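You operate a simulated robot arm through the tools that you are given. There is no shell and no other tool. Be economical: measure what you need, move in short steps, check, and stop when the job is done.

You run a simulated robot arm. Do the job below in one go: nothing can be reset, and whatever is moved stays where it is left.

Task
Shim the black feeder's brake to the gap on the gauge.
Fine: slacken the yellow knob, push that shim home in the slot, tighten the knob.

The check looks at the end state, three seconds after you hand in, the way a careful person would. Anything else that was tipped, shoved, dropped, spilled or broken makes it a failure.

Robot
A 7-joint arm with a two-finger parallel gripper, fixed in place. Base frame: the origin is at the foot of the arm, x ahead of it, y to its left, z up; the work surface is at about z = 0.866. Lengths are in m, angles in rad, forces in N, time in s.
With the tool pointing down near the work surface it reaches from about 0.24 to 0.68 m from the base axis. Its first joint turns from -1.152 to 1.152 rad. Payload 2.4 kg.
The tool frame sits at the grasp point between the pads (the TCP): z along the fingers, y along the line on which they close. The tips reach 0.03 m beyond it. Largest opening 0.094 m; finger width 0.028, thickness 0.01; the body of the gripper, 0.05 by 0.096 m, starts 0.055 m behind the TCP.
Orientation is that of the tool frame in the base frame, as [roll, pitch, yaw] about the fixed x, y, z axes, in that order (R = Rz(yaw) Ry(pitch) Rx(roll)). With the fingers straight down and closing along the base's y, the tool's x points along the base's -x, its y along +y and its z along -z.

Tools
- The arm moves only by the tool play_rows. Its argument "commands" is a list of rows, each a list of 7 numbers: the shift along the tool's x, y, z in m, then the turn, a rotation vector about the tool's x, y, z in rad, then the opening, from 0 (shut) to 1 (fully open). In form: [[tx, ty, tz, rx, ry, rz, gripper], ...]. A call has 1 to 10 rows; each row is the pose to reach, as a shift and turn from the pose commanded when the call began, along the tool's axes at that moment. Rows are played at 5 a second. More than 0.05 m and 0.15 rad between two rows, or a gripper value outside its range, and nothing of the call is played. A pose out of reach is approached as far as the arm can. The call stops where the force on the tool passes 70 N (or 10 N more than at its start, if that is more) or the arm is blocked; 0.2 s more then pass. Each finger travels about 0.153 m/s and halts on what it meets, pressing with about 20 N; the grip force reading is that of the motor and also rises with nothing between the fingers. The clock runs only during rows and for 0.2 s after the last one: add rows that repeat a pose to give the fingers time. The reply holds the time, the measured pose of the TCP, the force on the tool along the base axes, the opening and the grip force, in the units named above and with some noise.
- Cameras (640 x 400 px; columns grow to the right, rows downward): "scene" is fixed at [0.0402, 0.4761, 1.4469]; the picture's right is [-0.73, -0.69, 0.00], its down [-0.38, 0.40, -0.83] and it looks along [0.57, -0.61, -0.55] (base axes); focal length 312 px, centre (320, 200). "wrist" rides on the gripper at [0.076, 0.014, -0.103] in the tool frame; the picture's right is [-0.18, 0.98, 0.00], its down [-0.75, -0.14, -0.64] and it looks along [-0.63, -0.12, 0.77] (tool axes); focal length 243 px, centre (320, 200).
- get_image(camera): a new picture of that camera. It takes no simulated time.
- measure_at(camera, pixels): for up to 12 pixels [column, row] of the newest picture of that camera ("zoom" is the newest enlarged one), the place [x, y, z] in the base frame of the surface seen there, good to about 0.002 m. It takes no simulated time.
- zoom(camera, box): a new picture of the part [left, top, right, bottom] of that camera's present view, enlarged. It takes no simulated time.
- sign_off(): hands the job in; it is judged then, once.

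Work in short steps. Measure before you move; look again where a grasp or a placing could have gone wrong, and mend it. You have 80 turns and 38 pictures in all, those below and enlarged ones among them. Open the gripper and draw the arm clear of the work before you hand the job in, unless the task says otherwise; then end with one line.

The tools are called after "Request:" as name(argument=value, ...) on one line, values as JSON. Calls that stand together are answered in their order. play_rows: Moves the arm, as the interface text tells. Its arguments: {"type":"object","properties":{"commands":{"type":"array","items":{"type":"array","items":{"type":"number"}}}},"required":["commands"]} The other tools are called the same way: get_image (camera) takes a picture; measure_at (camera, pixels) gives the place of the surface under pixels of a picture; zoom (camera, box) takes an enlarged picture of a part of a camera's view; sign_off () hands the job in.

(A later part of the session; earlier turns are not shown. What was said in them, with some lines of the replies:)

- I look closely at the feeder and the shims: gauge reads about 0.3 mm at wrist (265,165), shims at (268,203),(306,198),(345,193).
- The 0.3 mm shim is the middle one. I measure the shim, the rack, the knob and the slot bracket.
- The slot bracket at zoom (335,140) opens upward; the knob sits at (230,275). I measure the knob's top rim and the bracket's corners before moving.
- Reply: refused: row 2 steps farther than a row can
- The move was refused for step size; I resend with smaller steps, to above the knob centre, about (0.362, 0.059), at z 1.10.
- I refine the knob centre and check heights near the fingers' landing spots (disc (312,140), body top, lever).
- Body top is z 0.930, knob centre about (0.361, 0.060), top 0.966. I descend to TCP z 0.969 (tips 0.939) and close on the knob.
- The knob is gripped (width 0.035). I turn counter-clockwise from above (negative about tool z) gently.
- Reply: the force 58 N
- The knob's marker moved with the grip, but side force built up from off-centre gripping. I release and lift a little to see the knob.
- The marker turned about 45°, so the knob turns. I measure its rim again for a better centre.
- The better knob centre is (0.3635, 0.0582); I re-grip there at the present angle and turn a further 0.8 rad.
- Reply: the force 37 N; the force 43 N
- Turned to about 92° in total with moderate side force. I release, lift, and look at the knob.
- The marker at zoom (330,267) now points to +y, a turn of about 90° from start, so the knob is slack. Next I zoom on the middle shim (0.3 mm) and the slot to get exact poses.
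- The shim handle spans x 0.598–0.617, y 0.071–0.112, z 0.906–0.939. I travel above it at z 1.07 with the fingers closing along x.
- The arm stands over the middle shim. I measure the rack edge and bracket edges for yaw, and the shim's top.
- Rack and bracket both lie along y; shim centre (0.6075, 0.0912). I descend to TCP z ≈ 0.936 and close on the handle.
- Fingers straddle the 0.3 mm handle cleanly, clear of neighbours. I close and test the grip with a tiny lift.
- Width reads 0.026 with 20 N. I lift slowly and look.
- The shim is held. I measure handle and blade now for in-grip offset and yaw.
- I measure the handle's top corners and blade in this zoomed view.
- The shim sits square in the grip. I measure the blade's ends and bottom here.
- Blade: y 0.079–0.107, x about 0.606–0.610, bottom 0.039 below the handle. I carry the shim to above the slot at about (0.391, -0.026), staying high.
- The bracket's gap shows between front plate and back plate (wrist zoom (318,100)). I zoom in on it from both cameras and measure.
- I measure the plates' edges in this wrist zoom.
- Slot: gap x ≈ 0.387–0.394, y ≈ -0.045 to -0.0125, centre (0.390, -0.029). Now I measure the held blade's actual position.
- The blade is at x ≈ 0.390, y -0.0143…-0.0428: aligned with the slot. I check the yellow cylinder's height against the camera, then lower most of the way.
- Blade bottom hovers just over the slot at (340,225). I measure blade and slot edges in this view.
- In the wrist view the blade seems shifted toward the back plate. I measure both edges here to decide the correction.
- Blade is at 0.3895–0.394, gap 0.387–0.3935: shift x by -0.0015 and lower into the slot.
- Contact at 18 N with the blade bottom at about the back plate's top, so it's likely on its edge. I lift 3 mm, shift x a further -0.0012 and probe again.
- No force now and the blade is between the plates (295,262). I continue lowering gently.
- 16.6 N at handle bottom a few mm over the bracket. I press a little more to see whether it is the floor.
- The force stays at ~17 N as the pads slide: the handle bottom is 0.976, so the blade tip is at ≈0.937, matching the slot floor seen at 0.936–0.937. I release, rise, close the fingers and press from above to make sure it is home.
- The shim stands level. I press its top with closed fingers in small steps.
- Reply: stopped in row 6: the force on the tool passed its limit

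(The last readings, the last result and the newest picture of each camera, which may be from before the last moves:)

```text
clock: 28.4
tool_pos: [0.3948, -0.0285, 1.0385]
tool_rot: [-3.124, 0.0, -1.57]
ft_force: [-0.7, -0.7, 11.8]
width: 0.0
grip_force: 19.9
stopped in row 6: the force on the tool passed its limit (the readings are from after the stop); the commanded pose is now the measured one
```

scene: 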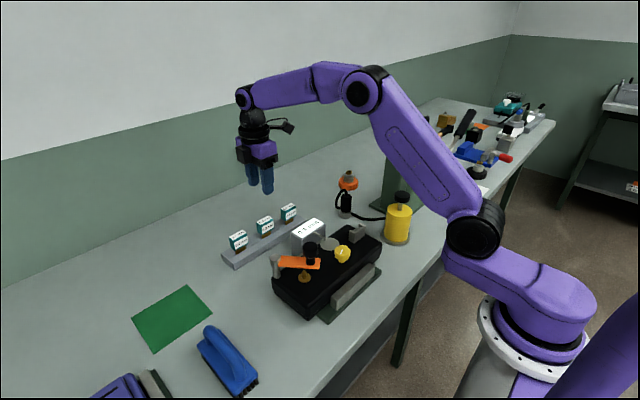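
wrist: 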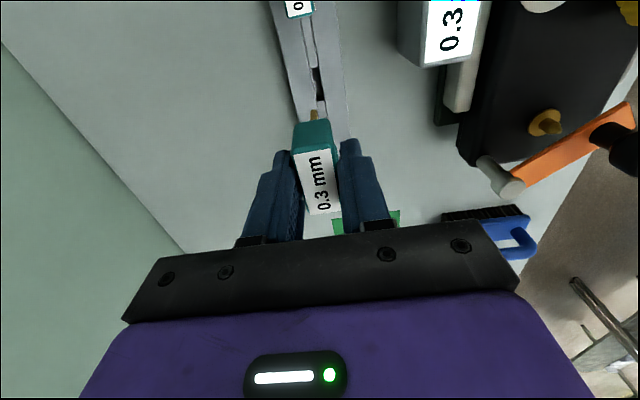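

A hard stop: it is on the floor. I retreat and check nothing shifted.

Request:
play_rows(commands=[[0, 0, -0.01, 0, 0, 0, 0], [0, 0, -0.04, 0, 0, 0, 0], [0, 0, -0.07, 0, 0, 0, 0], [0, 0, -0.07, 0, 0, 0, 0]])

Request:
zoom(camera="scene", box=[315, 205, 385, 275])

Request:
measure_at(camera="zoom", pixels=[[290, 115], [330, 80], [300, 270], [205, 300], [280, 170], [310, 195], [360, 150]])

```text
clock: 29.4
tool_pos: [0.3934, -0.0296, 1.1084]
tool_rot: [-3.128, 0.0, -1.572]
ft_force: [-0.4, 0.3, 0.0]
width: 0.0001
grip_force: 20.2
```

```text
5.71 times, centred on (350, 240) of scene
```

zoom: 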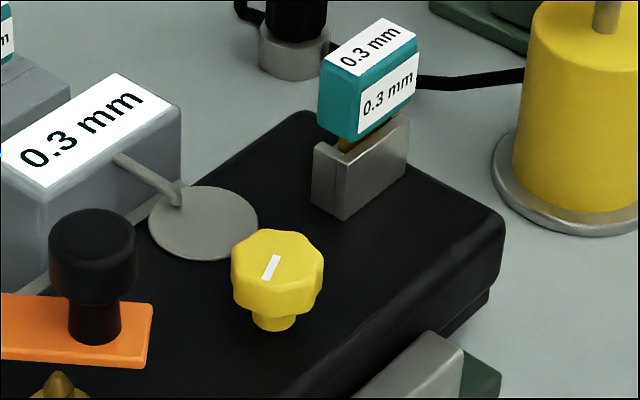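

```text
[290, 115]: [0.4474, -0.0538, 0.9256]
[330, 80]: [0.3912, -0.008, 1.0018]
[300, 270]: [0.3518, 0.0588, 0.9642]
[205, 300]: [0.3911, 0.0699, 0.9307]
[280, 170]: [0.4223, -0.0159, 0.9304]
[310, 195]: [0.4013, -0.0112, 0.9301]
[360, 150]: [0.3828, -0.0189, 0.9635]
```

All is in place; the knob marker is still at the slack position. I measure the knob's rim once more for tightening.

Request:
measure_at(camera="zoom", pixels=[[236, 250], [320, 262], [280, 233], [275, 283], [262, 236], [300, 236], [246, 275], [308, 276], [264, 277], [277, 258], [271, 267]])

```text
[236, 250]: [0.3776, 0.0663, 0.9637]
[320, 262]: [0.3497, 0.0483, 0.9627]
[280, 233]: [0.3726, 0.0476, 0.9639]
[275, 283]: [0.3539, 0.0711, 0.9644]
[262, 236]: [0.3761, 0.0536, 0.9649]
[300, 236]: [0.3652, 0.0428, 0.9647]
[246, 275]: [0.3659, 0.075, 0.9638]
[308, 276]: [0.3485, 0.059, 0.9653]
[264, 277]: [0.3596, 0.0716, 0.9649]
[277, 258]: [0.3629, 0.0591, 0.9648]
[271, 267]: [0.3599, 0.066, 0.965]
```

Knob centre ≈ (0.3637, 0.058). I move above it, opening and levelling the tool.

Request:
play_rows(commands=[[-0.03, 0.01, 0, 0, 0.007, 0, 0.1], [-0.06, 0.02, 0, 0, 0.0136, 0, 0.4], [-0.0876, 0.0297, 0, 0, 0.0136, 0, 0.6], [-0.0876, 0.0297, 0, 0, 0.0136, 0, 0.6], [-0.0876, 0.0297, 0, 0, 0.0136, 0, 0.6]])

```text
clock: 30.6
tool_pos: [0.3645, 0.0585, 1.1056]
tool_rot: [-3.126, -0.016, -1.571]
ft_force: [0.7, 0.1, 0.0]
width: 0.0565
grip_force: 0.0
```

The tilt fix was on the wrong axis; I level the tool properly first.

Request:
play_rows(commands=[[0, 0, 0, -0.0156, -0.0145, 0, 0.6], [0, 0, 0, -0.0156, -0.0145, 0, 0.6], [0, 0, 0, -0.0156, -0.0145, 0, 0.6]])

```text
clock: 31.4
tool_pos: [0.3638, 0.0594, 1.1076]
tool_rot: [3.14, 0.001, -1.572]
ft_force: [-0.2, -0.4, 0.3]
width: 0.0565
grip_force: 0.0
```

Level now. I descend to z 0.969 with a 1 mm y correction and grip the knob.

Request:
play_rows(commands=[[0.001, 0, 0.045, 0, 0, 0, 0.6], [0.001, 0, 0.09, 0, 0, 0, 0.6], [0.001, 0, 0.125, 0, 0, 0, 0.6], [0.001, 0, 0.138, 0, 0, 0, 0.6], [0.001, 0, 0.138, 0, 0, 0, 0.6], [0.001, 0, 0.138, 0, 0, 0, 0.3], [0.001, 0, 0.138, 0, 0, 0, 0.25], [0.001, 0, 0.138, 0, 0, 0, 0.25]])

```text
clock: 33.2
tool_pos: [0.3659, 0.0598, 0.9711]
tool_rot: [-3.14, 0.003, -1.57]
ft_force: [13.4, 2.2, -18.5]
width: 0.0354
grip_force: 44.6
```

Gripped. I turn clockwise (positive about tool z) 1.4 rad, shifting x +1 mm to ease side force.

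Request:
play_rows(commands=[[0, -0.001, 0, 0, 0, 0.14, 0.25], [0, -0.001, 0, 0, 0, 0.28, 0.25], [0, -0.001, 0, 0, 0, 0.42, 0.25], [0, -0.001, 0, 0, 0, 0.56, 0.25], [0, -0.001, 0, 0, 0, 0.7, 0.25], [0, -0.001, 0, 0, 0, 0.84, 0.25], [0, -0.001, 0, 0, 0, 0.98, 0.25], [0, -0.001, 0, 0, 0, 1.12, 0.25], [0, -0.001, 0, 0, 0, 1.26, 0.25], [0, -0.001, 0, 0, 0, 1.4, 0.25]])

Request:
zoom(camera="scene", box=[310, 190, 380, 270])

```text
clock: 35.4
tool_pos: [0.3659, 0.0591, 0.9689]
tool_rot: [3.138, 0.005, -2.976]
ft_force: [27.3, -27.4, 7.5]
width: 0.0349
grip_force: 45.1
```

```text
5.00 times, centred on (345, 230) of scene
```

zoom: 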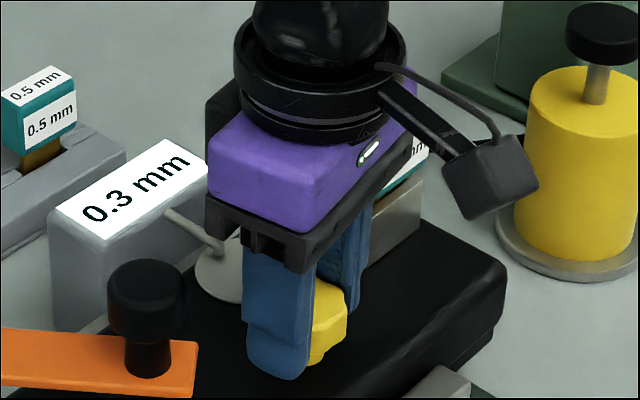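

Turning freely; I go on 0.35 rad to bring the marker back to, or slightly past, the original tight position.

Request:
play_rows(commands=[[0, 0, 0, 0, 0, 0.07, 0.25], [0, 0, 0, 0, 0, 0.14, 0.25], [0, 0, 0, 0, 0, 0.21, 0.25], [0, 0, 0, 0, 0, 0.28, 0.25], [0, 0, 0, 0, 0, 0.35, 0.25], [0, 0, 0, 0, 0, 0.35, 0.25]])

Request:
play_rows(commands=[[0, 0, 0, 0, 0, 0, 0.4], [0, 0, 0, 0, 0, 0, 0.6], [0, 0, 0, 0, 0, 0, 0.6], [0, 0, -0.03, 0, 0, 0, 0.6], [0, 0, -0.07, 0, 0, 0, 0.6], [0, 0, -0.11, 0, 0, 0, 0.6], [0, 0, -0.13, 0, 0, 0, 0.6]])

Request:
zoom(camera="scene", box=[315, 205, 385, 275])

```text
clock: 36.8
tool_pos: [0.3679, 0.058, 0.9695]
tool_rot: [3.138, 0.005, 2.96]
ft_force: [25.3, -28.8, 2.2]
width: 0.0349
grip_force: 45.1
```

```text
clock: 38.4
tool_pos: [0.3628, 0.0602, 1.0984]
tool_rot: [3.14, -0.001, 2.962]
ft_force: [0.7, -0.3, -0.7]
width: 0.0564
grip_force: 0.1
```

```text
5.71 times, centred on (350, 240) of scene
```

zoom: 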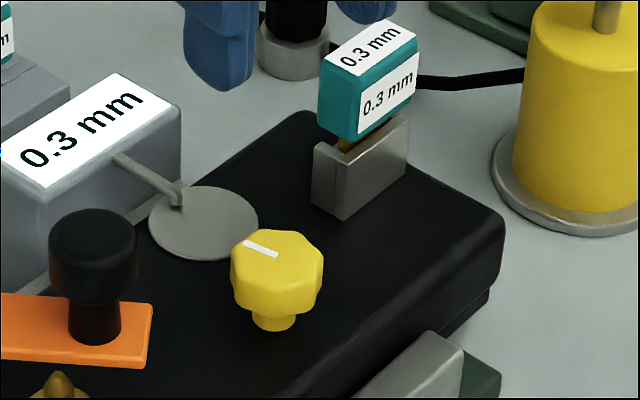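

The marker (262,249) is nearly back at its original direction but maybe 5° short. I re-grip with a back-turned wrist and give a further tightening turn.

Request:
play_rows(commands=[[-0.0035, -0.0024, 0.04, 0, 0, -0.13, 0.6], [-0.0035, -0.0024, 0.08, 0, 0, -0.26, 0.6], [-0.0035, -0.0024, 0.115, 0, 0, -0.35, 0.6], [-0.0035, -0.0024, 0.1295, 0, 0, -0.35, 0.6], [-0.0035, -0.0024, 0.1295, 0, 0, -0.35, 0.6], [-0.0035, -0.0024, 0.1295, 0, 0, -0.35, 0.3], [-0.0035, -0.0024, 0.1295, 0, 0, -0.35, 0.25], [-0.0035, -0.0024, 0.1295, 0, 0, -0.35, 0.25]])

Request:
play_rows(commands=[[0, 0, 0, 0, 0, 0.08, 0.25], [0, 0, 0, 0, 0, 0.16, 0.25], [0, 0, 0, 0, 0, 0.24, 0.25], [0, 0, 0, 0, 0, 0.32, 0.25], [0, 0, 0, 0, 0, 0.4, 0.25], [0, 0, 0, 0, 0, 0.48, 0.25], [0, 0, 0, 0, 0, 0.48, 0.25]])

Request:
play_rows(commands=[[0, 0, 0, 0, 0, 0, 0.4], [0, 0, 0, 0, 0, 0, 0.6], [0, 0, 0, 0, 0, 0, 0.6], [0, 0, -0.03, 0, 0, 0, 0.6], [0, 0, -0.07, 0, 0, 0, 0.6], [0, 0, -0.11, 0, 0, 0, 0.6], [0, 0, -0.14, 0, 0, 0, 0.6]])

Request:
zoom(camera="scene", box=[325, 215, 385, 270])

```text
clock: 40.2
tool_pos: [0.3667, 0.0591, 0.9688]
tool_rot: [3.139, -0.001, -2.968]
ft_force: [-2.6, 21.0, -20.1]
width: 0.0351
grip_force: 45.1
```

```text
clock: 41.8
tool_pos: [0.3672, 0.0566, 0.9689]
tool_rot: [3.139, 0.001, 2.831]
ft_force: [-4.4, 18.9, 20.5]
width: 0.0359
grip_force: 44.8
```

```text
clock: 43.4
tool_pos: [0.3669, 0.0551, 1.1082]
tool_rot: [3.141, -0.002, 2.83]
ft_force: [0.5, -0.2, 0.0]
width: 0.0563
grip_force: 0.0
```

```text
7.27 times, centred on (355, 242) of scene
```

zoom: 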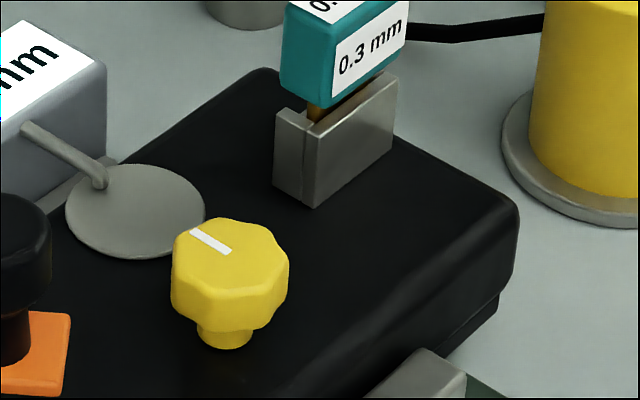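

The marker is exactly at its original tight position (190,232)–(230,252), and the grip slipped at the stop, so it is tight. I draw the arm up and clear and take a last look.

Request:
play_rows(commands=[[0, 0, -0.04, 0, 0, 0, 0.8], [0, 0, -0.08, 0, 0, 0, 1.0], [0, 0.04, -0.11, 0, 0, 0, 1.0], [0, 0.08, -0.12, 0, 0, 0, 1.0], [0, 0.1, -0.12, 0, 0, 0, 1.0], [0, 0.1, -0.12, 0, 0, 0, 1.0]])

Request:
get_image(camera="scene")

```text
clock: 44.8
tool_pos: [0.3976, 0.1524, 1.2311]
tool_rot: [3.14, -0.002, 2.832]
ft_force: [0.4, -0.7, -0.6]
width: 0.0939
grip_force: 0.1
```

```text
0 pictures are left
```

scene: 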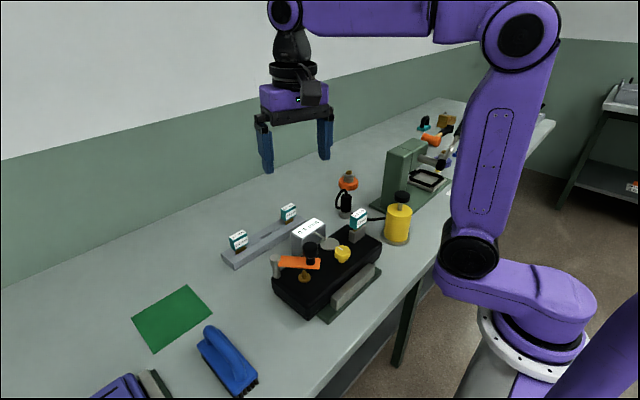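

The shim sits in the slot, the knob is tight, everything else is undisturbed and the arm is clear. I hand in.

Request:
sign_off()

```text
The job is handed in.
```

The 0.3 mm shim, matching the gauge, is seated on the floor of the black feeder's slot. The yellow knob is tightened back to its original mark, and the arm is open and clear of the work.
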